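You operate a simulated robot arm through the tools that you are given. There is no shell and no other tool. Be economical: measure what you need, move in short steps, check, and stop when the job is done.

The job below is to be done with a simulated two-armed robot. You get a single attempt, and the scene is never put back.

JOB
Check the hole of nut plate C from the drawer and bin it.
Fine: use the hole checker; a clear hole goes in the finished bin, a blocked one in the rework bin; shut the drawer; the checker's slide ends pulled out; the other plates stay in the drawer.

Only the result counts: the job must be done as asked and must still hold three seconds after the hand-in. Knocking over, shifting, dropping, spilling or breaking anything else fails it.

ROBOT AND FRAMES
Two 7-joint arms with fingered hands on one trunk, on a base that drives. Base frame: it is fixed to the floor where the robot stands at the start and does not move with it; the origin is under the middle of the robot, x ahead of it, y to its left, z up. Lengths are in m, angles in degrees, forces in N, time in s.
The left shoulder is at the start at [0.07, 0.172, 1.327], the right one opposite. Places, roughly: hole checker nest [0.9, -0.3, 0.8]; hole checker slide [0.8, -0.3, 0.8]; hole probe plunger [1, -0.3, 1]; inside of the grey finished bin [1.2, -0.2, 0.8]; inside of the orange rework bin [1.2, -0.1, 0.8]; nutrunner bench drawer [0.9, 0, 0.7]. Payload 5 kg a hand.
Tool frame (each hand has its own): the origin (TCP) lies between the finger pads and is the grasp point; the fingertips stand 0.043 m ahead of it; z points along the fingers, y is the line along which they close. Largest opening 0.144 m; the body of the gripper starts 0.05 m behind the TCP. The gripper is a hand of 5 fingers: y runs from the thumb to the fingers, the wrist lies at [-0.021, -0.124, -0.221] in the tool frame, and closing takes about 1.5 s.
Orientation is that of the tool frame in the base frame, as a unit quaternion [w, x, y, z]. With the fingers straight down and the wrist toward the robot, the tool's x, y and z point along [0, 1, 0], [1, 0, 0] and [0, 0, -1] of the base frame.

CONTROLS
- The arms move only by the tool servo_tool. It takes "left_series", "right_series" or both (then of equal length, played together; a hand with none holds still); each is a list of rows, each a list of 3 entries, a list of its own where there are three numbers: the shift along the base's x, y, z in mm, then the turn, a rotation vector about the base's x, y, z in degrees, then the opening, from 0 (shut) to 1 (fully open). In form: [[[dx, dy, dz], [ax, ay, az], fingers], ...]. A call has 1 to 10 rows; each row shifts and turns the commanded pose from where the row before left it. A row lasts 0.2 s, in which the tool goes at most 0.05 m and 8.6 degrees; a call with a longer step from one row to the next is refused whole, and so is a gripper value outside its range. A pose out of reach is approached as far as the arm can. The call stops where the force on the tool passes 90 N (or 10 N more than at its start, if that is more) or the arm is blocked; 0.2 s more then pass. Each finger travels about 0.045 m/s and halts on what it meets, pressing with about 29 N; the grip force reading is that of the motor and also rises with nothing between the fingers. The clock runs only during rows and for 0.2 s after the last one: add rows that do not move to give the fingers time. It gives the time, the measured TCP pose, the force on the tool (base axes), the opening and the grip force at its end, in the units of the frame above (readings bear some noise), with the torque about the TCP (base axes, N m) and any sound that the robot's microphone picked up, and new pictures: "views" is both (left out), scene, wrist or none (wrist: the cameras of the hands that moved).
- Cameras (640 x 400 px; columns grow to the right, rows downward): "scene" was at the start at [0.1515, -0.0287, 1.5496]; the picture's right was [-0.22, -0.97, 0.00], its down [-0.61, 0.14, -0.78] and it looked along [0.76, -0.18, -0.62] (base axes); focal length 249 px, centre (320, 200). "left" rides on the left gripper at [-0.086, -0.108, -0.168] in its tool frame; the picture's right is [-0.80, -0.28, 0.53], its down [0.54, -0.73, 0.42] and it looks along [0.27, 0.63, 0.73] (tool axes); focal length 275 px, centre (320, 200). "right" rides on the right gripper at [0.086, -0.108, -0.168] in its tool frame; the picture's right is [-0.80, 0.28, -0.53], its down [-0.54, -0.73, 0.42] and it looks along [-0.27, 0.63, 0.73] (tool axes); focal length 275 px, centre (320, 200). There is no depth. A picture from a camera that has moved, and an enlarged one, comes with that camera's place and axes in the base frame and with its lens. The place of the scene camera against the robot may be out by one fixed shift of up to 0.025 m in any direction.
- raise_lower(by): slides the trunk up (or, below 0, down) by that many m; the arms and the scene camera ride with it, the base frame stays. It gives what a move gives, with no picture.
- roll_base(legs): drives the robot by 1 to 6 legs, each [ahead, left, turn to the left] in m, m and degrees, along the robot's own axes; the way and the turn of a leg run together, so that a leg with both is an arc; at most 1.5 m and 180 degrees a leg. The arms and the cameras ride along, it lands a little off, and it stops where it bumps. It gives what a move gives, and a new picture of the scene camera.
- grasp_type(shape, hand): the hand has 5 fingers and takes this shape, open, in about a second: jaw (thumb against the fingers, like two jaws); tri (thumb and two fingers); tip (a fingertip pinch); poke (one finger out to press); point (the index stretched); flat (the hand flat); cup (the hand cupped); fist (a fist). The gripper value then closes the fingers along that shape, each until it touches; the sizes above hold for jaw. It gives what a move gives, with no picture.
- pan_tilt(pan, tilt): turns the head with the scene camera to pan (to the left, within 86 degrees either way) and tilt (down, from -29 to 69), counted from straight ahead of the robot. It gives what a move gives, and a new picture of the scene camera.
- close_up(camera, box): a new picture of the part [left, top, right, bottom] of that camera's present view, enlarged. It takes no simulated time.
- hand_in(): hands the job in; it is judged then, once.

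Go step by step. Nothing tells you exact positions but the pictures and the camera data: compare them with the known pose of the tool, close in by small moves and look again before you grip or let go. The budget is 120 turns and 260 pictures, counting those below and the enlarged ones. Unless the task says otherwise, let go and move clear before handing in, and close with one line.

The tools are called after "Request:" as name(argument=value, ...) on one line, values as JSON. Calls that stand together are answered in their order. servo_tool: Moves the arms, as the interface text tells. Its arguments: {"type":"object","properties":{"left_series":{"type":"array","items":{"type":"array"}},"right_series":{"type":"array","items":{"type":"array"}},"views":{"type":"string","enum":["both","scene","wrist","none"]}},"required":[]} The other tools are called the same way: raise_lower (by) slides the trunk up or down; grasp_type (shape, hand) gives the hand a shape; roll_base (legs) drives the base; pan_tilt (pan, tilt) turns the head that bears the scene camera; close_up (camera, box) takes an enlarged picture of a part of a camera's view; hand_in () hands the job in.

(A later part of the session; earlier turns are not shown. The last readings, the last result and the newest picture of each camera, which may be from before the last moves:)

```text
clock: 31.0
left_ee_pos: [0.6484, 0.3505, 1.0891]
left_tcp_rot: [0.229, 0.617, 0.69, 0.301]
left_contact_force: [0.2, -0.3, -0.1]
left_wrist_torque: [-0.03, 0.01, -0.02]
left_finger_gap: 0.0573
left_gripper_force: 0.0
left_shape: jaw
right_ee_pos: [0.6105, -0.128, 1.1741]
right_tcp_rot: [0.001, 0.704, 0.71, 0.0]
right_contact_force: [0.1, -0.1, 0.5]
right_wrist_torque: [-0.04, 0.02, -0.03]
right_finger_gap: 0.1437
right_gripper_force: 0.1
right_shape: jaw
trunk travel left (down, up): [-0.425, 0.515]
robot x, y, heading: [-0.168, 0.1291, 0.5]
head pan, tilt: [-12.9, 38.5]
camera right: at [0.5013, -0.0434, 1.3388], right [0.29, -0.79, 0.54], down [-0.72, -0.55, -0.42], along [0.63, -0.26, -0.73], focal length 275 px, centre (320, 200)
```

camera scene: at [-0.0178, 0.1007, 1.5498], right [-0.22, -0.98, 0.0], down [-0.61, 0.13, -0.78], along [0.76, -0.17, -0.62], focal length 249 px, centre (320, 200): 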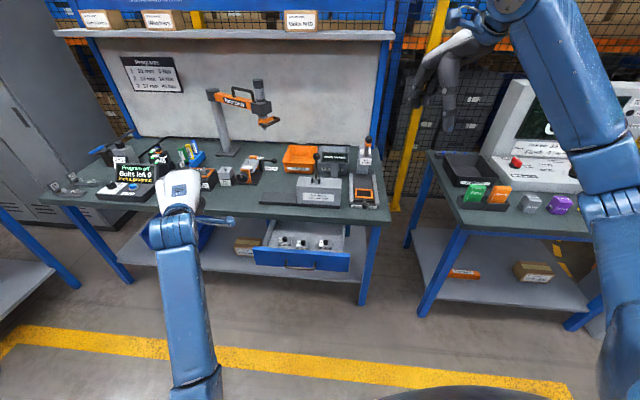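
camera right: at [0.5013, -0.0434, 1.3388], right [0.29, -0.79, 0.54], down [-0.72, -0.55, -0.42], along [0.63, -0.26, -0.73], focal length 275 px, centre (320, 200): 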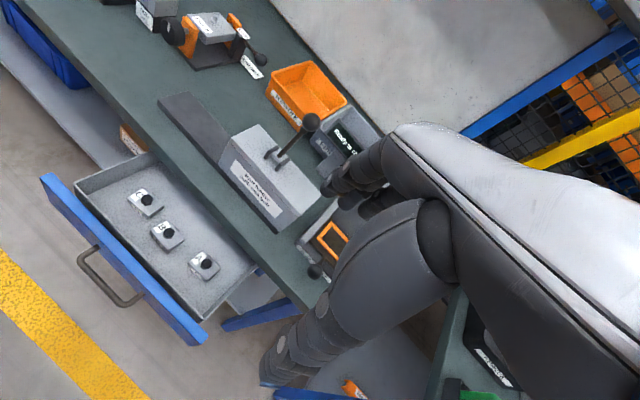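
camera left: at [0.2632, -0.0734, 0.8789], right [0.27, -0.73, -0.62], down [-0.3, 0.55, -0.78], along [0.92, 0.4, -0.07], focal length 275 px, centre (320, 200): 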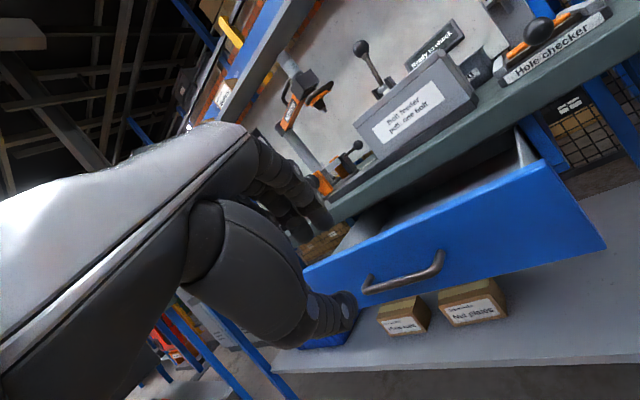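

Request:
close_up(camera="right", box=[90, 160, 250, 300])

Request:
close_up(camera="right", box=[260, 60, 400, 290])

```text
2.86 times, centred on (170, 230) of right
camera zoom: at [0.5013, -0.0434, 1.3388], right [0.29, -0.79, 0.54], down [-0.72, -0.55, -0.42], along [0.63, -0.26, -0.73], focal length 786 px, centre (749, 114)
```

zoom: 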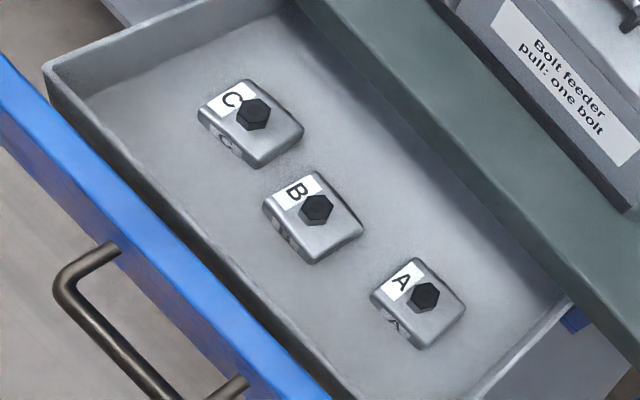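

```text
1.74 times, centred on (330, 175) of right
camera zoom: at [0.5013, -0.0434, 1.3388], right [0.29, -0.79, 0.54], down [-0.72, -0.55, -0.42], along [0.63, -0.26, -0.73], focal length 479 px, centre (303, 244)
```

zoom: 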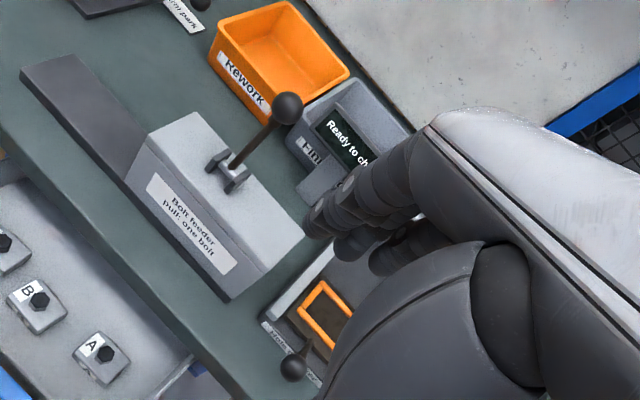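

The bench is turned about −19° relative to my start frame, which explains the sideways force while pulling. I'll stow the left hand up and out, then turn the base square to the bench and move left for plate C.

Request:
servo_tool(left_series=[[[-20, 25, 30], [0, 7, 0], 0.6], [[-20, 25, 30], [0, 7, 0], 0.8], [[-20, 25, 30], [0, 7, 0], 1], [[-10, 30, 30], [0, 7, 0], 1], [[-10, 30, 30], [0, 5, 0], 1], [[-10, 30, 20], [0, 5, 0], 1], [[0, 30, 20], [0, 5, 0], 1]], views="none")

Request:
roll_base(legs=[[0, 0, -19.8], [0, 0.4, 0], [0.07, 0, 0]])

```text
clock: 32.6
left_ee_pos: [0.5583, 0.5446, 1.2804]
left_tcp_rot: [-0.042, 0.686, 0.724, 0.054]
left_contact_force: [0.7, -0.1, -0.6]
left_wrist_torque: [0.03, 0.02, -0.02]
left_finger_gap: 0.144
left_gripper_force: 0.0
left_shape: jaw
right_ee_pos: [0.6093, -0.1302, 1.173]
right_tcp_rot: [0.001, 0.704, 0.71, 0.0]
right_contact_force: [0.6, 0.0, -1.1]
right_wrist_torque: [0.01, -0.02, 0.03]
right_finger_gap: 0.1441
right_gripper_force: 0.1
right_shape: jaw
trunk travel left (down, up): [-0.425, 0.515]
robot x, y, heading: [-0.1676, 0.1259, 0.4]
head pan, tilt: [-12.9, 38.5]
```

```text
clock: 36.8
left_ee_pos: [0.8453, 0.6437, 1.2834]
left_tcp_rot: [-0.03, 0.795, 0.602, 0.062]
left_contact_force: [0.0, -0.2, 0.4]
left_wrist_torque: [0.01, -0.06, 0.01]
left_finger_gap: 0.1437
left_gripper_force: 0.1
left_shape: jaw
right_ee_pos: [0.6751, -0.0108, 1.1766]
right_tcp_rot: [0.002, 0.811, 0.584, 0.001]
right_contact_force: [-1.6, 0.5, 1.4]
right_wrist_torque: [-0.03, -0.02, 0.0]
right_finger_gap: 0.144
right_gripper_force: 0.2
right_shape: jaw
trunk travel left (down, up): [-0.425, 0.515]
robot x, y, heading: [0.024, 0.4855, -18.4]
head pan, tilt: [-12.9, 38.5]
camera scene: at [0.1599, 0.4158, 1.5502], right [-0.52, -0.85, 0.0], down [-0.53, 0.32, -0.78], along [0.67, -0.41, -0.62], focal length 249 px, centre (320, 200)
```

scene: 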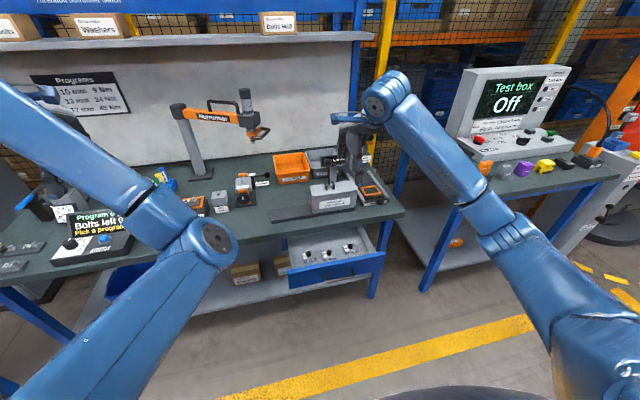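

Request:
servo_tool(right_series=[[[15, 17, -38], [0, 0, 0], 0.65], [[15, 17, -38], [0, 0, 0], 0.65], [[14, 17, -38], [0, 0, 0], 0.65], [[14, 17, -38], [0, 0, 0], 0.65], [[13, 17, -38], [0, 0, 0], 0.65], [[13, 18, -38], [0, 0, 0], 0.65], [[0, 0, 0], [0, 0, 0], 0.65]], views="both")

Request:
close_up(camera="right", box=[120, 140, 360, 320])

```text
clock: 38.4
left_ee_pos: [0.8477, 0.6437, 1.2821]
left_tcp_rot: [-0.03, 0.795, 0.602, 0.061]
left_contact_force: [0.8, 0.2, 1.6]
left_wrist_torque: [-0.01, -0.01, 0.01]
left_finger_gap: 0.1437
left_gripper_force: 0.0
left_shape: jaw
right_ee_pos: [0.758, 0.092, 0.9452]
right_tcp_rot: [0.001, 0.812, 0.584, 0.001]
right_contact_force: [-0.8, 0.1, 0.1]
right_wrist_torque: [0.0, -0.04, 0.02]
right_finger_gap: 0.0938
right_gripper_force: 0.1
right_shape: jaw
trunk travel left (down, up): [-0.425, 0.515]
robot x, y, heading: [0.025, 0.4871, -18.5]
head pan, tilt: [-12.9, 38.5]
camera scene: at [0.1628, 0.4143, 1.5497], right [-0.52, -0.85, 0.0], down [-0.53, 0.33, -0.78], along [0.67, -0.41, -0.62], focal length 249 px, centre (320, 200)
camera right: at [0.6827, 0.2071, 1.1115], right [0.02, -0.84, 0.54], down [-0.86, -0.28, -0.42], along [0.51, -0.45, -0.73], focal length 275 px, centre (320, 200)
```

scene: 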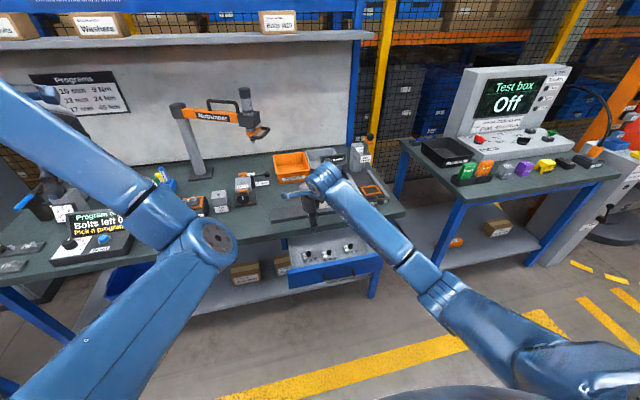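
right: 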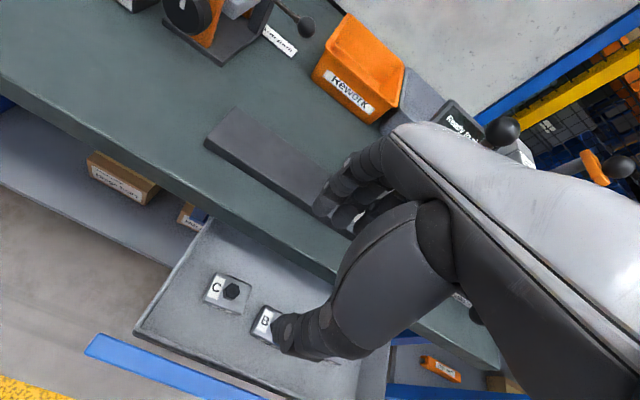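

```text
2.22 times, centred on (240, 230) of right
camera zoom: at [0.6827, 0.2071, 1.1115], right [0.02, -0.84, 0.54], down [-0.86, -0.28, -0.42], along [0.51, -0.45, -0.73], focal length 612 px, centre (498, 133)
```

zoom: 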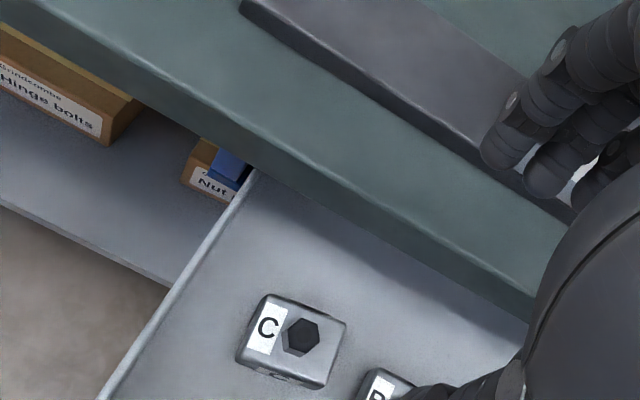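

Request:
servo_tool(right_series=[[[7, 10, -35], [0, 0, 0], 0.65], [[0, 0, -40], [0, 0, 0], 0.65], [[0, 0, -35], [0, 0, 0], 0.65], [[0, 0, -30], [0, 0, 0], 0.65], [[0, 0, 0], [0, 0, 0], 0.65]], views="wrist")

Request:
close_up(camera="right", box=[200, 150, 420, 370])

```text
clock: 39.5
left_ee_pos: [0.8473, 0.6429, 1.2819]
left_tcp_rot: [-0.031, 0.796, 0.601, 0.061]
left_contact_force: [1.6, -1.2, -1.4]
left_wrist_torque: [0.08, 0.23, -0.04]
left_finger_gap: 0.1441
left_gripper_force: 0.1
left_shape: jaw
right_ee_pos: [0.7803, 0.1011, 0.8387]
right_tcp_rot: [0.018, 0.811, 0.584, 0.022]
right_contact_force: [-16.4, 1.7, 65.9]
right_wrist_torque: [-0.26, -2.67, -0.09]
right_finger_gap: 0.085
right_gripper_force: 0.1
right_shape: jaw
trunk travel left (down, up): [-0.425, 0.515]
robot x, y, heading: [0.0253, 0.4815, -18.7]
head pan, tilt: [-12.9, 38.5]
stopped in row 5 (right hand): the force on the tool passed its limit (the readings are from after the stop); the commanded pose is now the measured one
camera right: at [0.6954, 0.2163, 0.9999], right [-0.01, -0.84, 0.54], down [-0.83, -0.29, -0.47], along [0.55, -0.46, -0.7], focal length 275 px, centre (320, 200)
```

right: 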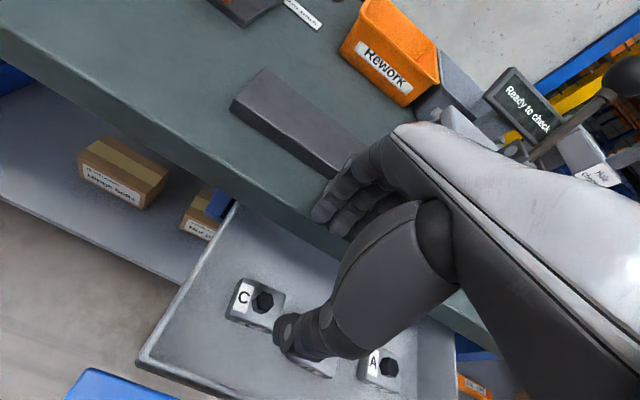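

```text
1.82 times, centred on (310, 260) of right
camera zoom: at [0.6954, 0.2163, 0.9999], right [-0.01, -0.84, 0.54], down [-0.83, -0.29, -0.47], along [0.55, -0.46, -0.7], focal length 500 px, centre (338, 91)
```

zoom: 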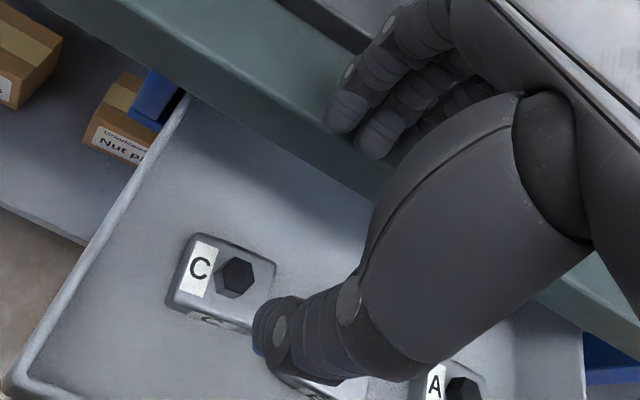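

The fingers touched the bench edge because C sits too close to it. I'll lift and pull the drawer further by gripping its front panel with the right hand.

Request:
servo_tool(right_series=[[[0, 0, 30], [0, 1.6, 0], 0.5], [[-20, 6, 20], [0, 1.6, 0], 0.4], [[-30, 9, 0], [0, 0, 0], 0.35], [[-30, 9, 0], [0, 0, 0], 0.35], [[-25, 7, 0], [0, 0, 0], 0.35], [[0, 0, 0], [0, 0, 0], 0.35]], views="both")

Request:
close_up(camera="right", box=[200, 150, 420, 370])

```text
clock: 41.0
left_ee_pos: [0.8477, 0.644, 1.2816]
left_tcp_rot: [-0.031, 0.795, 0.602, 0.062]
left_contact_force: [-0.3, 0.6, 0.5]
left_wrist_torque: [-0.03, 0.04, 0.0]
left_finger_gap: 0.1442
left_gripper_force: 0.0
left_shape: jaw
right_ee_pos: [0.669, 0.1318, 0.8768]
right_tcp_rot: [-0.005, 0.811, 0.585, -0.012]
right_contact_force: [0.2, -0.2, -0.3]
right_wrist_torque: [0.04, -0.04, -0.02]
right_finger_gap: 0.0507
right_gripper_force: 0.0
right_shape: jaw
trunk travel left (down, up): [-0.425, 0.515]
robot x, y, heading: [0.0278, 0.4848, -18.7]
head pan, tilt: [-12.9, 38.5]
camera scene: at [0.1636, 0.4146, 1.5495], right [-0.52, -0.85, 0.0], down [-0.53, 0.33, -0.78], along [0.67, -0.41, -0.62], focal length 249 px, centre (320, 200)
camera right: at [0.5969, 0.2471, 1.0434], right [0.03, -0.84, 0.54], down [-0.87, -0.29, -0.4], along [0.49, -0.46, -0.74], focal length 275 px, centre (320, 200)
```

scene: 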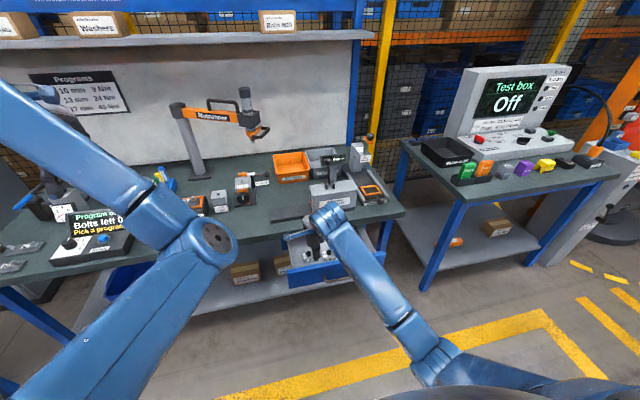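
right: 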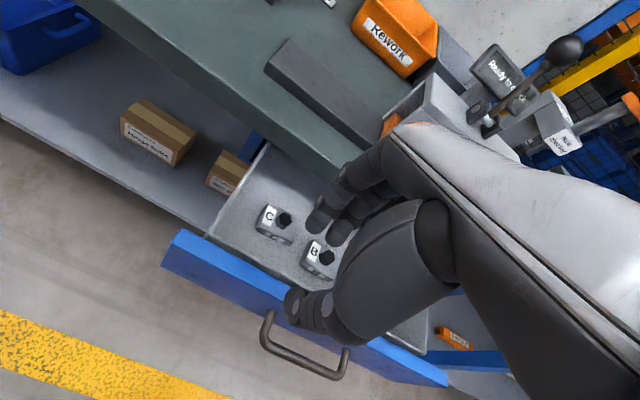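

```text
1.82 times, centred on (310, 260) of right
camera zoom: at [0.5969, 0.2471, 1.0434], right [0.03, -0.84, 0.54], down [-0.87, -0.29, -0.4], along [0.49, -0.46, -0.74], focal length 500 px, centre (338, 91)
```

zoom: 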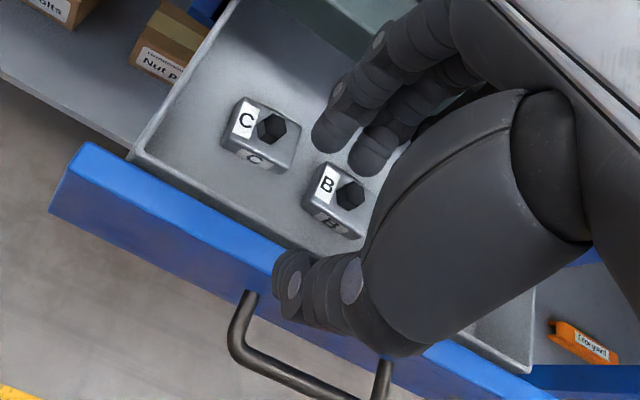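

Request:
servo_tool(right_series=[[[0, 0, -30], [0, -1, 0], 0.38], [[0, 0, -30], [0, 0, 0], 0.38], [[0, 0, -25], [0, 0, 0], 0.38], [[0, 0, -20], [0, 0, 0], 0.38], [[0, 0, 0], [0, 0, 0], 0.38]], views="wrist")

Request:
close_up(camera="right", box=[200, 150, 420, 370])

```text
clock: 42.1
left_ee_pos: [0.848, 0.6433, 1.2829]
left_tcp_rot: [-0.03, 0.796, 0.602, 0.061]
left_contact_force: [0.5, -0.7, -0.8]
left_wrist_torque: [-0.01, 0.02, 0.0]
left_finger_gap: 0.1437
left_gripper_force: 0.0
left_shape: jaw
right_ee_pos: [0.667, 0.1322, 0.7717]
right_tcp_rot: [0.0, 0.811, 0.586, -0.003]
right_contact_force: [0.4, 0.0, -0.7]
right_wrist_torque: [0.01, 0.02, -0.02]
right_finger_gap: 0.0543
right_gripper_force: 0.1
right_shape: jaw
trunk travel left (down, up): [-0.425, 0.515]
robot x, y, heading: [0.0242, 0.4877, -18.6]
head pan, tilt: [-12.9, 38.5]
camera right: at [0.5924, 0.2483, 0.9367], right [0.02, -0.84, 0.54], down [-0.86, -0.29, -0.42], along [0.51, -0.45, -0.73], focal length 275 px, centre (320, 200)
```

right: 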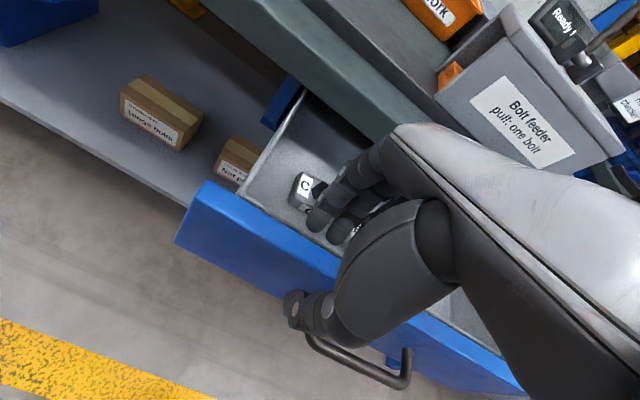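

```text
1.82 times, centred on (310, 260) of right
camera zoom: at [0.5924, 0.2483, 0.9367], right [0.02, -0.84, 0.54], down [-0.86, -0.29, -0.42], along [0.51, -0.45, -0.73], focal length 500 px, centre (338, 91)
```

zoom: 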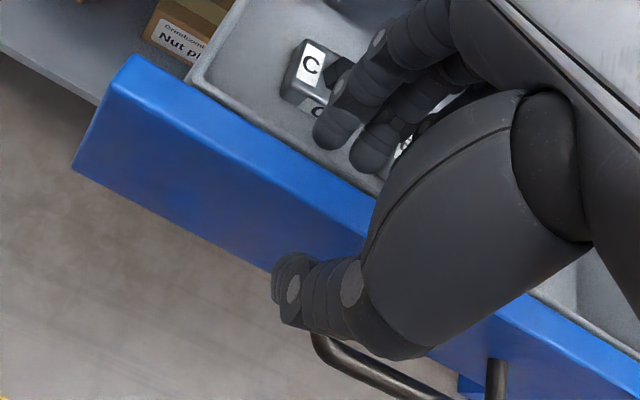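

Request:
servo_tool(right_series=[[[-14, 5, 0], [0, 0, 0], 0.35], [[-19, 6.5, 0], [0, 0, 0], 0.3], [[-19, 6.5, 0], [0, 0, 0], 0.3], [[-19, 6.5, 0], [0, 0, 0], 0.3], [[-19, 6.5, 0], [0, 0, 0], 0.3], [[-14, 5, 0], [0, 0, 0], 0.3], [[0, 0, 0], [0, 0, 0], 0.3]], views="both")

```text
clock: 43.8
left_ee_pos: [0.8501, 0.6434, 1.2816]
left_tcp_rot: [-0.031, 0.796, 0.602, 0.061]
left_contact_force: [1.0, 0.5, 0.8]
left_wrist_torque: [-0.03, -0.02, 0.0]
left_finger_gap: 0.1437
left_gripper_force: 0.1
left_shape: jaw
right_ee_pos: [0.5697, 0.1666, 0.7738]
right_tcp_rot: [0.004, 0.812, 0.584, -0.001]
right_contact_force: [36.4, -14.9, 15.8]
right_wrist_torque: [-1.18, -1.73, 0.42]
right_finger_gap: 0.0578
right_gripper_force: 0.0
right_shape: jaw
trunk travel left (down, up): [-0.425, 0.515]
robot x, y, heading: [0.0273, 0.4842, -18.8]
head pan, tilt: [-12.9, 38.5]
camera scene: at [0.1653, 0.414, 1.5497], right [-0.52, -0.85, 0.0], down [-0.53, 0.33, -0.78], along [0.67, -0.41, -0.62], focal length 249 px, centre (320, 200)
camera right: at [0.4941, 0.2825, 0.9377], right [0.02, -0.84, 0.54], down [-0.86, -0.29, -0.42], along [0.51, -0.46, -0.73], focal length 275 px, centre (320, 200)
```

scene: 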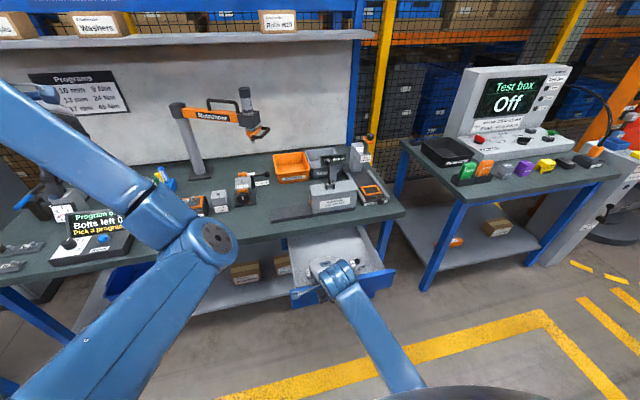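
right: 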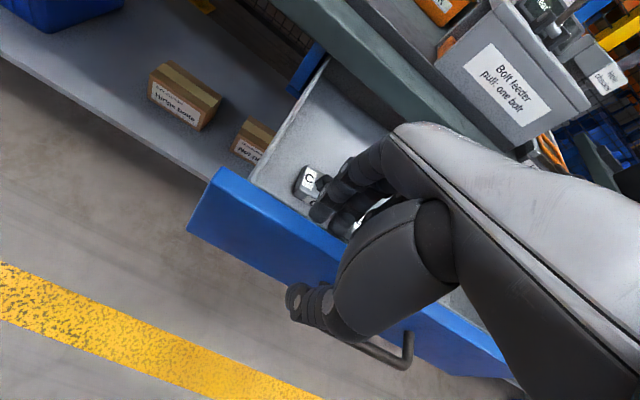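

Drawer opened about another 8 cm. I'll lift the hand out and look down at plate C.

Request:
servo_tool(right_series=[[[4, -1, 0], [0, 0, 0], 0.38], [[0, 0, 25], [0, 0, 0], 0.38], [[0, 0, 40], [0, 0, 0], 0.4], [[0, 0, 40], [0, 0, 0], 0.5], [[15, -5, 40], [0, 0, 0], 0.65], [[30, -11, 20], [0, 0, 0], 0.65], [[0, 0, 0], [0, 0, 0], 0.65]], views="wrist")

Request:
close_up(camera="right", box=[180, 190, 380, 370])

```text
clock: 45.4
left_ee_pos: [0.8473, 0.6431, 1.2819]
left_tcp_rot: [-0.03, 0.796, 0.602, 0.061]
left_contact_force: [0.3, 0.6, -0.2]
left_wrist_torque: [0.03, -0.03, -0.03]
left_finger_gap: 0.1438
left_gripper_force: 0.0
left_shape: jaw
right_ee_pos: [0.6136, 0.1526, 0.9358]
right_tcp_rot: [0.0, 0.812, 0.584, -0.003]
right_contact_force: [-0.5, 0.5, 0.1]
right_wrist_torque: [-0.02, -0.03, 0.01]
right_finger_gap: 0.0934
right_gripper_force: 0.1
right_shape: jaw
trunk travel left (down, up): [-0.425, 0.515]
robot x, y, heading: [0.0274, 0.4834, -18.3]
head pan, tilt: [-12.9, 38.5]
camera right: at [0.5401, 0.2681, 1.1021], right [0.02, -0.84, 0.54], down [-0.86, -0.29, -0.42], along [0.51, -0.45, -0.73], focal length 275 px, centre (320, 200)
```

right: 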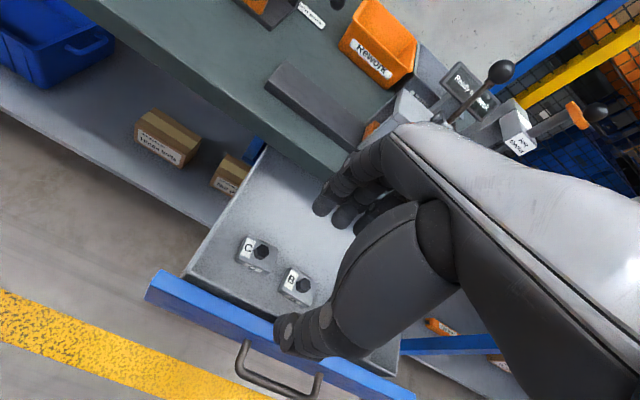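

```text
2.22 times, centred on (280, 280) of right
camera zoom: at [0.5401, 0.2681, 1.1021], right [0.02, -0.84, 0.54], down [-0.86, -0.29, -0.42], along [0.51, -0.45, -0.73], focal length 612 px, centre (409, 22)
```

zoom: 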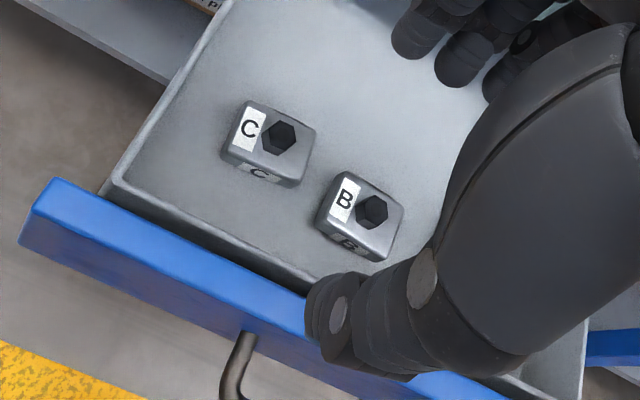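

Request:
servo_tool(right_series=[[[25, -8, -10], [0, 0, 0], 0.65], [[25, -8, -25], [0, 0, 0], 0.65], [[23, -9, -35], [0, 0, 0], 0.65], [[0, 0, -40], [0, 0, 0], 0.65], [[0, 0, -26], [0, 0, 0], 0.65], [[0, 0, 0], [0, 0, 0], 0.65]], views="wrist")

Request:
close_up(camera="right", box=[200, 150, 420, 370])

```text
clock: 46.8
left_ee_pos: [0.8481, 0.6438, 1.2811]
left_tcp_rot: [-0.03, 0.795, 0.602, 0.062]
left_contact_force: [0.0, -0.2, -1.2]
left_wrist_torque: [0.04, -0.01, 0.02]
left_finger_gap: 0.1439
left_gripper_force: 0.0
left_shape: jaw
right_ee_pos: [0.688, 0.1279, 0.796]
right_tcp_rot: [-0.001, 0.811, 0.585, -0.003]
right_contact_force: [-0.2, -0.1, -0.1]
right_wrist_torque: [0.0, -0.01, -0.01]
right_finger_gap: 0.0932
right_gripper_force: 0.1
right_shape: jaw
trunk travel left (down, up): [-0.425, 0.515]
robot x, y, heading: [0.0242, 0.4808, -18.9]
head pan, tilt: [-12.9, 38.5]
camera right: at [0.6144, 0.2429, 0.9632], right [0.02, -0.84, 0.54], down [-0.86, -0.29, -0.42], along [0.51, -0.46, -0.73], focal length 275 px, centre (320, 200)
```

right: 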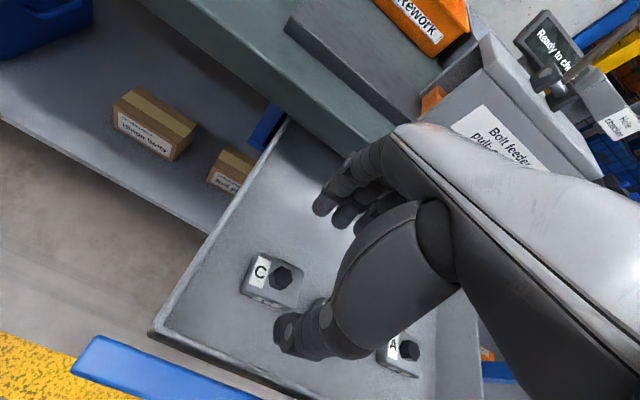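

```text
1.82 times, centred on (310, 260) of right
camera zoom: at [0.6144, 0.2429, 0.9632], right [0.02, -0.84, 0.54], down [-0.86, -0.29, -0.42], along [0.51, -0.46, -0.73], focal length 500 px, centre (338, 91)
```

zoom: 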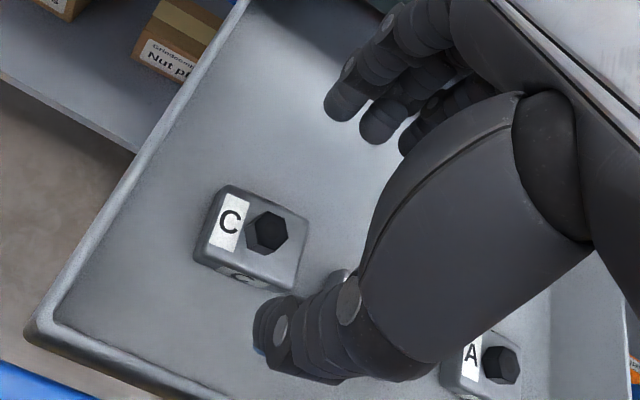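

Request:
servo_tool(right_series=[[[1, -4, -25], [0, 0, 0], 0.65], [[0, 0, -25], [0, 0, 0], 0.65], [[0, 0, -12], [0, 0, 0], 0.65], [[0, 0, -10], [0, 0, 0], 0.65], [[0, 0, 0], [0, 0, 0], 0.65]], views="wrist")

Request:
close_up(camera="right", box=[220, 130, 400, 330])

```text
clock: 48.0
left_ee_pos: [0.8486, 0.6447, 1.283]
left_tcp_rot: [-0.03, 0.795, 0.603, 0.061]
left_contact_force: [-0.6, 0.3, -0.4]
left_wrist_torque: [-0.01, 0.05, 0.03]
left_finger_gap: 0.1439
left_gripper_force: 0.0
left_shape: jaw
right_ee_pos: [0.6882, 0.1222, 0.7262]
right_tcp_rot: [0.0, 0.811, 0.585, -0.003]
right_contact_force: [-0.2, -0.6, 0.7]
right_wrist_torque: [-0.01, 0.0, -0.05]
right_finger_gap: 0.0936
right_gripper_force: 0.1
right_shape: jaw
trunk travel left (down, up): [-0.425, 0.515]
robot x, y, heading: [0.0239, 0.4807, -18.8]
head pan, tilt: [-12.9, 38.5]
camera right: at [0.6139, 0.2382, 0.8934], right [0.02, -0.84, 0.54], down [-0.86, -0.29, -0.42], along [0.51, -0.45, -0.73], focal length 275 px, centre (320, 200)
```

right: 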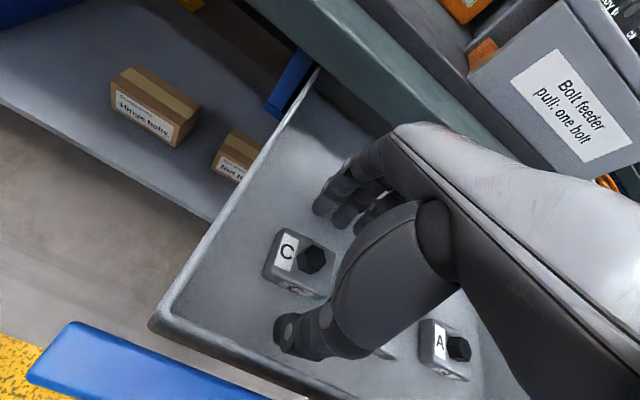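

```text
2.00 times, centred on (310, 230) of right
camera zoom: at [0.6139, 0.2382, 0.8934], right [0.02, -0.84, 0.54], down [-0.86, -0.29, -0.42], along [0.51, -0.45, -0.73], focal length 551 px, centre (340, 140)
```

zoom: 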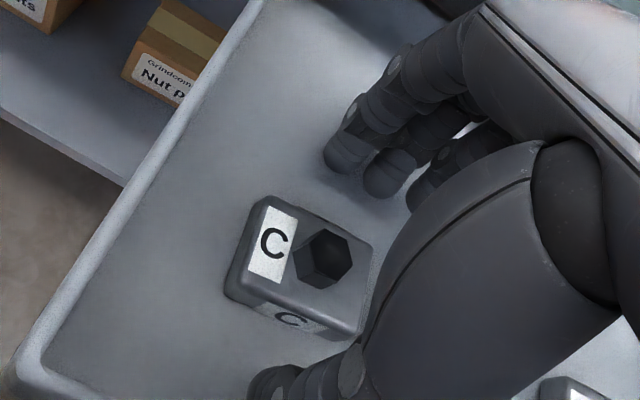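

Request:
servo_tool(right_series=[[[0, 0, -6], [0, 0, 0], 0.65], [[0, 0, -5], [0, 0, 0], 0.65], [[0, 0, 0], [0, 0, 0], 0.65]], views="none")

```text
clock: 48.8
left_ee_pos: [0.847, 0.644, 1.283]
left_tcp_rot: [-0.03, 0.795, 0.602, 0.062]
left_contact_force: [0.8, 0.5, 0.0]
left_wrist_torque: [-0.02, 0.01, 0.0]
left_finger_gap: 0.1439
left_gripper_force: 0.0
left_shape: jaw
right_ee_pos: [0.6884, 0.124, 0.717]
right_tcp_rot: [0.0, 0.811, 0.585, -0.003]
right_contact_force: [0.0, -0.2, 5.0]
right_wrist_torque: [-0.12, -0.22, 0.01]
right_finger_gap: 0.0933
right_gripper_force: 0.1
right_shape: jaw
trunk travel left (down, up): [-0.425, 0.515]
robot x, y, heading: [0.0304, 0.4813, -18.5]
head pan, tilt: [-12.9, 38.5]
```

Request:
servo_tool(right_series=[[[0, 0, 4], [0, 0, 0], 0.5], [[0, 0, 0], [0, 0, 0], 0.3], [[0, 0, 0], [0, 0, 0], 0.2], [[0, 0, 0], [0, 0, 0], 0.1], [[0, 0, 0], [0, 0, 0], 0], [[0, 0, 0], [0, 0, 0], 0], [[0, 0, 0], [0, 0, 0], 0]], views="none")

Request:
close_up(camera="right", box=[220, 130, 400, 330])

```text
clock: 50.4
left_ee_pos: [0.8475, 0.6433, 1.2818]
left_tcp_rot: [-0.03, 0.795, 0.603, 0.062]
left_contact_force: [0.2, 0.6, -0.5]
left_wrist_torque: [-0.05, 0.01, -0.01]
left_finger_gap: 0.1439
left_gripper_force: 0.1
left_shape: jaw
right_ee_pos: [0.6888, 0.1253, 0.721]
right_tcp_rot: [0.001, 0.811, 0.585, -0.003]
right_contact_force: [0.6, 0.0, 0.5]
right_wrist_torque: [-0.01, -0.01, 0.01]
right_finger_gap: 0.0408
right_gripper_force: 29.1
right_shape: jaw
trunk travel left (down, up): [-0.425, 0.515]
robot x, y, heading: [0.024, 0.4863, -18.6]
head pan, tilt: [-12.9, 38.5]
```

```text
2.00 times, centred on (310, 230) of right
camera zoom: at [0.6144, 0.2384, 0.8862], right [0.02, -0.84, 0.54], down [-0.86, -0.29, -0.42], along [0.51, -0.45, -0.73], focal length 551 px, centre (340, 140)
```

zoom: 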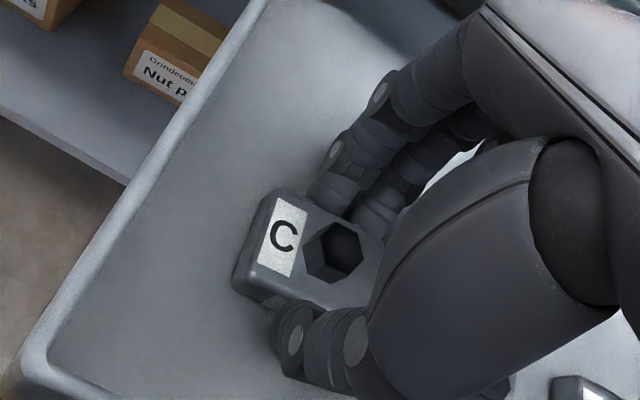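

Plate C is gripped, and the "hex" turns out to be its hexagonal hole. I'll lift it and reposition the base toward the checker.

Request:
servo_tool(right_series=[[[0, 0, 15], [0, 0, 0], 0], [[0, 0, 25], [0, 0, 0], 0], [[0, 0, 40], [0, 0, 0], 0], [[0, 0, 40], [0, 0, 0], 0], [[0, 0, 40], [0, 0, 0], 0], [[0, 0, 40], [0, 0, 0], 0], [[0, 0, 40], [0, 0, 0], 0], [[0, 0, 40], [0, 0, 0], 0]], views="wrist")

Request:
roll_base(legs=[[0, -0.22, 0], [0.13, 0, 0]])

Request:
close_up(camera="right", box=[200, 50, 640, 370])

```text
clock: 52.1
left_ee_pos: [0.8489, 0.6435, 1.2824]
left_tcp_rot: [-0.03, 0.795, 0.603, 0.062]
left_contact_force: [-0.6, 0.9, -0.9]
left_wrist_torque: [0.0, -0.02, -0.02]
left_finger_gap: 0.1439
left_gripper_force: 0.1
left_shape: jaw
right_ee_pos: [0.687, 0.1231, 0.9995]
right_tcp_rot: [-0.001, 0.812, 0.584, -0.004]
right_contact_force: [-0.6, 0.2, -3.5]
right_wrist_torque: [-0.01, -0.04, -0.01]
right_finger_gap: 0.0402
right_gripper_force: 29.5
right_shape: jaw
trunk travel left (down, up): [-0.425, 0.515]
robot x, y, heading: [0.0245, 0.4836, -18.5]
head pan, tilt: [-12.9, 38.5]
camera right: at [0.614, 0.239, 1.1661], right [0.02, -0.84, 0.54], down [-0.86, -0.29, -0.42], along [0.51, -0.45, -0.73], focal length 275 px, centre (320, 200)
```

right: 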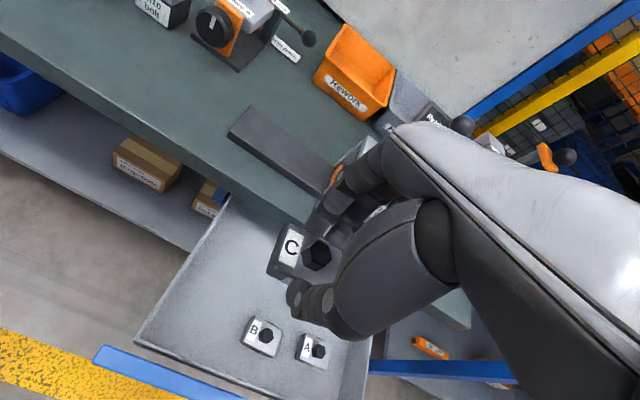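

```text
clock: 54.7
left_ee_pos: [0.8999, 0.3938, 1.2829]
left_tcp_rot: [-0.03, 0.795, 0.603, 0.062]
left_contact_force: [-0.3, 0.2, -0.7]
left_wrist_torque: [-0.04, -0.02, -0.01]
left_finger_gap: 0.1436
left_gripper_force: 0.0
left_shape: jaw
right_ee_pos: [0.7398, -0.1267, 1.001]
right_tcp_rot: [0.001, 0.812, 0.584, -0.003]
right_contact_force: [0.6, -0.4, -2.4]
right_wrist_torque: [0.0, 0.05, 0.02]
right_finger_gap: 0.0405
right_gripper_force: 28.9
right_shape: jaw
trunk travel left (down, up): [-0.425, 0.515]
robot x, y, heading: [0.0779, 0.236, -18.4]
head pan, tilt: [-12.9, 38.5]
camera scene: at [0.215, 0.1651, 1.5498], right [-0.52, -0.85, 0.0], down [-0.53, 0.33, -0.78], along [0.67, -0.41, -0.62], focal length 249 px, centre (320, 200)
```

scene: 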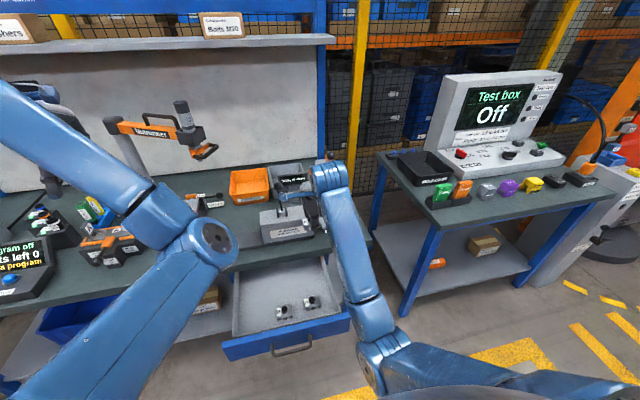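

```text
1.25 times, centred on (420, 210) of right
camera zoom: at [0.6661, -0.0109, 1.1666], right [0.02, -0.84, 0.54], down [-0.86, -0.29, -0.42], along [0.51, -0.45, -0.73], focal length 344 px, centre (195, 188)
```

zoom: 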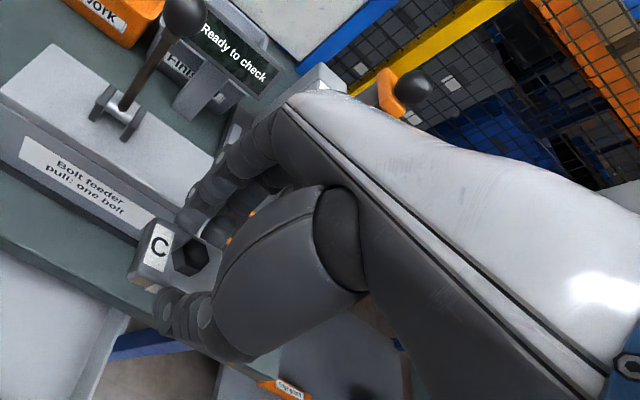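

Request:
servo_tool(right_series=[[[0, -30, 0], [0, 0, 0], 0], [[10, -30, 0], [0, 0, 0], 0], [[10, -30, 0], [0, 0, 0], 0], [[15, -30, 0], [0, 0, 0], 0], [[15, -25, 0], [0, 0, 0], 0], [[10, -8, 0], [0, 0, 0], 0], [[0, 0, 0], [0, 0, 0], 0]], views="both")

Request:
close_up(camera="right", box=[140, 130, 380, 370])

```text
clock: 56.3
left_ee_pos: [0.9007, 0.3923, 1.2835]
left_tcp_rot: [-0.03, 0.795, 0.602, 0.061]
left_contact_force: [0.1, -0.1, 0.0]
left_wrist_torque: [0.03, -0.01, 0.0]
left_finger_gap: 0.144
left_gripper_force: 0.1
left_shape: jaw
right_ee_pos: [0.8009, -0.2795, 0.9998]
right_tcp_rot: [0.0, 0.811, 0.585, -0.002]
right_contact_force: [0.3, -0.4, -3.4]
right_wrist_torque: [0.0, -0.05, 0.02]
right_finger_gap: 0.0403
right_gripper_force: 29.3
right_shape: jaw
trunk travel left (down, up): [-0.425, 0.515]
robot x, y, heading: [0.0796, 0.2375, -18.7]
head pan, tilt: [-12.9, 38.5]
camera scene: at [0.2158, 0.1648, 1.5496], right [-0.52, -0.85, 0.0], down [-0.53, 0.33, -0.78], along [0.67, -0.41, -0.62], focal length 249 px, centre (320, 200)
camera right: at [0.726, -0.1635, 1.1663], right [0.02, -0.84, 0.54], down [-0.86, -0.29, -0.42], along [0.51, -0.45, -0.73], focal length 275 px, centre (320, 200)
```

scene: 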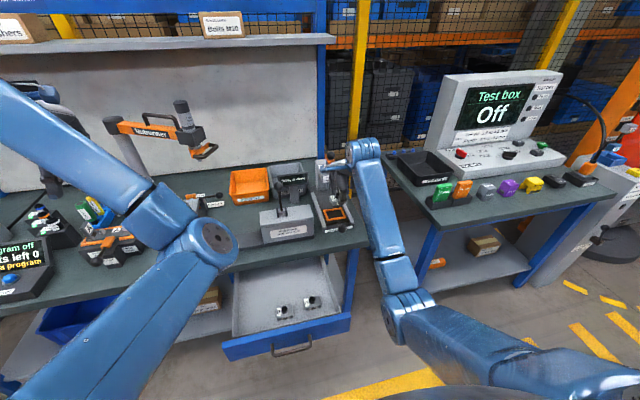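
right: 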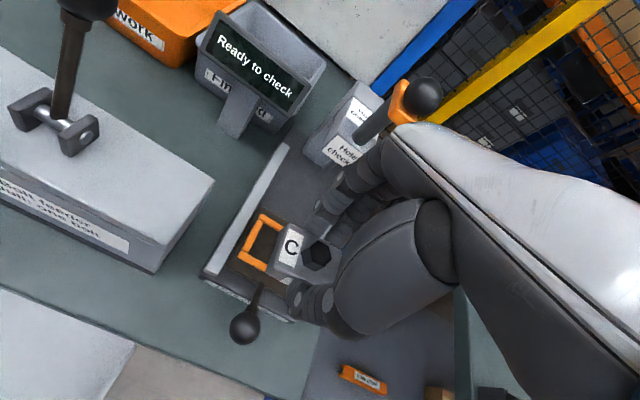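

```text
1.67 times, centred on (260, 250) of right
camera zoom: at [0.726, -0.1635, 1.1663], right [0.02, -0.84, 0.54], down [-0.86, -0.29, -0.42], along [0.51, -0.45, -0.73], focal length 459 px, centre (420, 117)
```

zoom: 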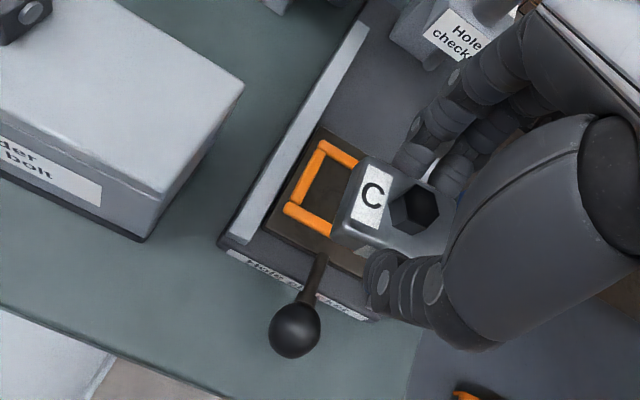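

Request:
servo_tool(right_series=[[[19, -12, -15], [0, 0, 0], 0], [[19, -12, -20], [0, 0, 0], 0], [[18, -12, -20], [0, 0, 0], 0], [[0, 0, -15], [0, 0, 0], 0], [[0, 0, 0], [0, 0, 0], 0]], views="wrist")

Request:
close_up(camera="right", box=[190, 130, 390, 350])

Request:
close_up(camera="scene", box=[260, 130, 400, 240])

```text
clock: 57.5
left_ee_pos: [0.9013, 0.3941, 1.2825]
left_tcp_rot: [-0.03, 0.795, 0.602, 0.061]
left_contact_force: [-0.1, -0.1, 0.1]
left_wrist_torque: [-0.04, 0.02, -0.01]
left_finger_gap: 0.1439
left_gripper_force: 0.0
left_shape: jaw
right_ee_pos: [0.8581, -0.3157, 0.9289]
right_tcp_rot: [0.0, 0.811, 0.585, -0.003]
right_contact_force: [0.0, -0.3, -2.8]
right_wrist_torque: [0.0, -0.02, 0.0]
right_finger_gap: 0.0403
right_gripper_force: 29.5
right_shape: jaw
trunk travel left (down, up): [-0.425, 0.515]
robot x, y, heading: [0.0755, 0.2316, -18.5]
head pan, tilt: [-12.9, 38.5]
camera right: at [0.7832, -0.1995, 1.0943], right [0.02, -0.84, 0.54], down [-0.86, -0.29, -0.42], along [0.51, -0.45, -0.73], focal length 275 px, centre (320, 200)
```

right: 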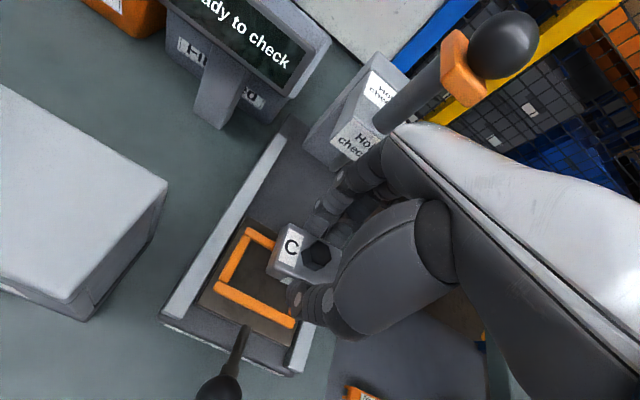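

```text
1.82 times, centred on (290, 240) of right
camera zoom: at [0.7832, -0.1995, 1.0943], right [0.02, -0.84, 0.54], down [-0.86, -0.29, -0.42], along [0.51, -0.45, -0.73], focal length 500 px, centre (374, 127)
```

zoom: 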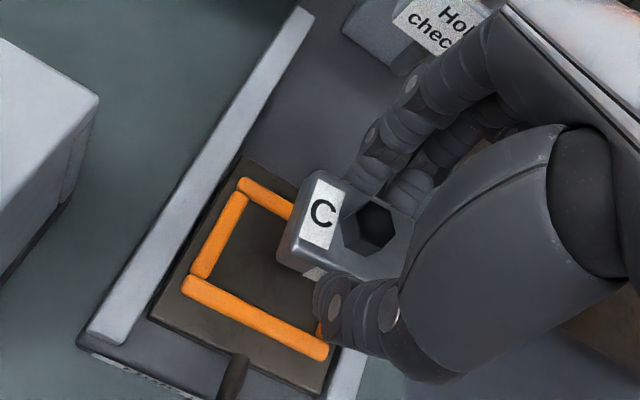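

```text
3.64 times, centred on (330, 185) of scene
camera zoom: at [0.216, 0.165, 1.5496], right [-0.52, -0.85, 0.0], down [-0.53, 0.33, -0.78], along [0.67, -0.41, -0.62], focal length 907 px, centre (284, 254)
```

zoom: 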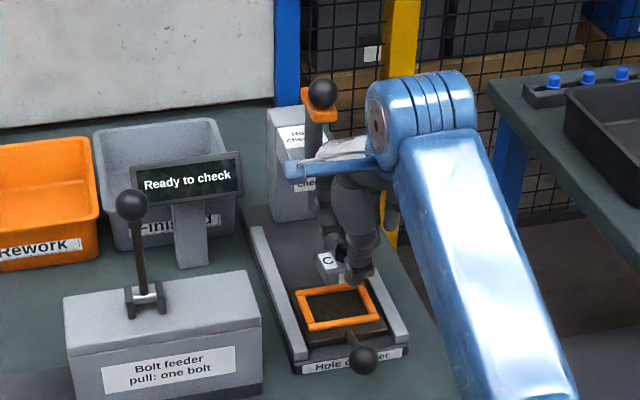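

Request:
servo_tool(right_series=[[[0, 0, -15], [0, 0, 0], 0], [[-1, 0, -15], [0, 0, 0], 0], [[0, 0, -12], [0, 0, 0], 0], [[0, 0, 0], [0, 0, 0], 0]], views="wrist")

Request:
close_up(camera="right", box=[220, 160, 380, 340])

Request:
close_up(camera="scene", box=[310, 160, 380, 230])

```text
clock: 58.5
left_ee_pos: [0.9009, 0.3939, 1.2826]
left_tcp_rot: [-0.03, 0.795, 0.602, 0.061]
left_contact_force: [-0.4, -0.8, -0.4]
left_wrist_torque: [0.0, 0.02, 0.01]
left_finger_gap: 0.144
left_gripper_force: 0.0
left_shape: jaw
right_ee_pos: [0.8561, -0.3149, 0.8858]
right_tcp_rot: [-0.001, 0.811, 0.585, -0.004]
right_contact_force: [0.5, 0.4, -2.5]
right_wrist_torque: [-0.02, 0.02, -0.04]
right_finger_gap: 0.0403
right_gripper_force: 28.9
right_shape: jaw
trunk travel left (down, up): [-0.425, 0.515]
robot x, y, heading: [0.0768, 0.2357, -18.5]
head pan, tilt: [-12.9, 38.5]
camera right: at [0.7823, -0.1998, 1.053], right [0.02, -0.84, 0.54], down [-0.86, -0.29, -0.42], along [0.51, -0.45, -0.73], focal length 275 px, centre (320, 200)
```

right: 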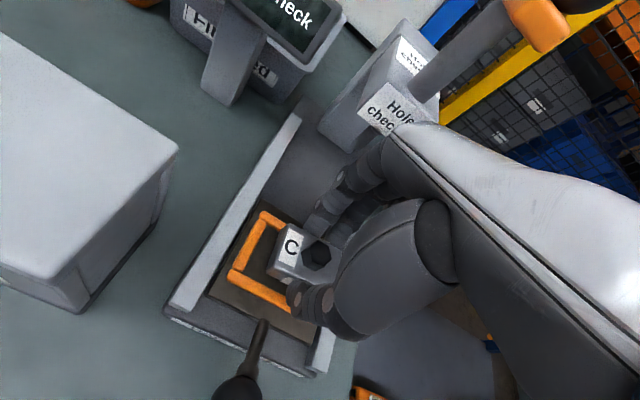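

```text
2.22 times, centred on (300, 250) of right
camera zoom: at [0.7823, -0.1998, 1.053], right [0.02, -0.84, 0.54], down [-0.86, -0.29, -0.42], along [0.51, -0.45, -0.73], focal length 612 px, centre (364, 89)
```

zoom: 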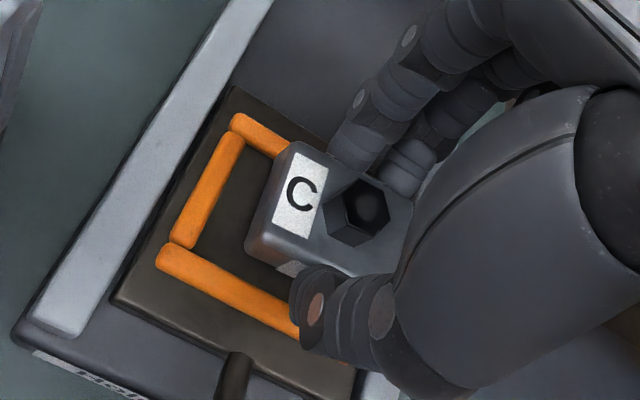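

```text
5.71 times, centred on (345, 195) of scene
camera zoom: at [0.2161, 0.1648, 1.5495], right [-0.52, -0.85, 0.0], down [-0.53, 0.33, -0.78], along [0.67, -0.41, -0.62], focal length 1425 px, centre (177, 229)
```

zoom: 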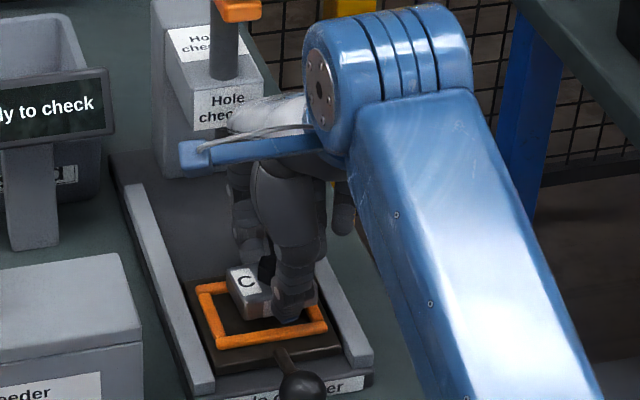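

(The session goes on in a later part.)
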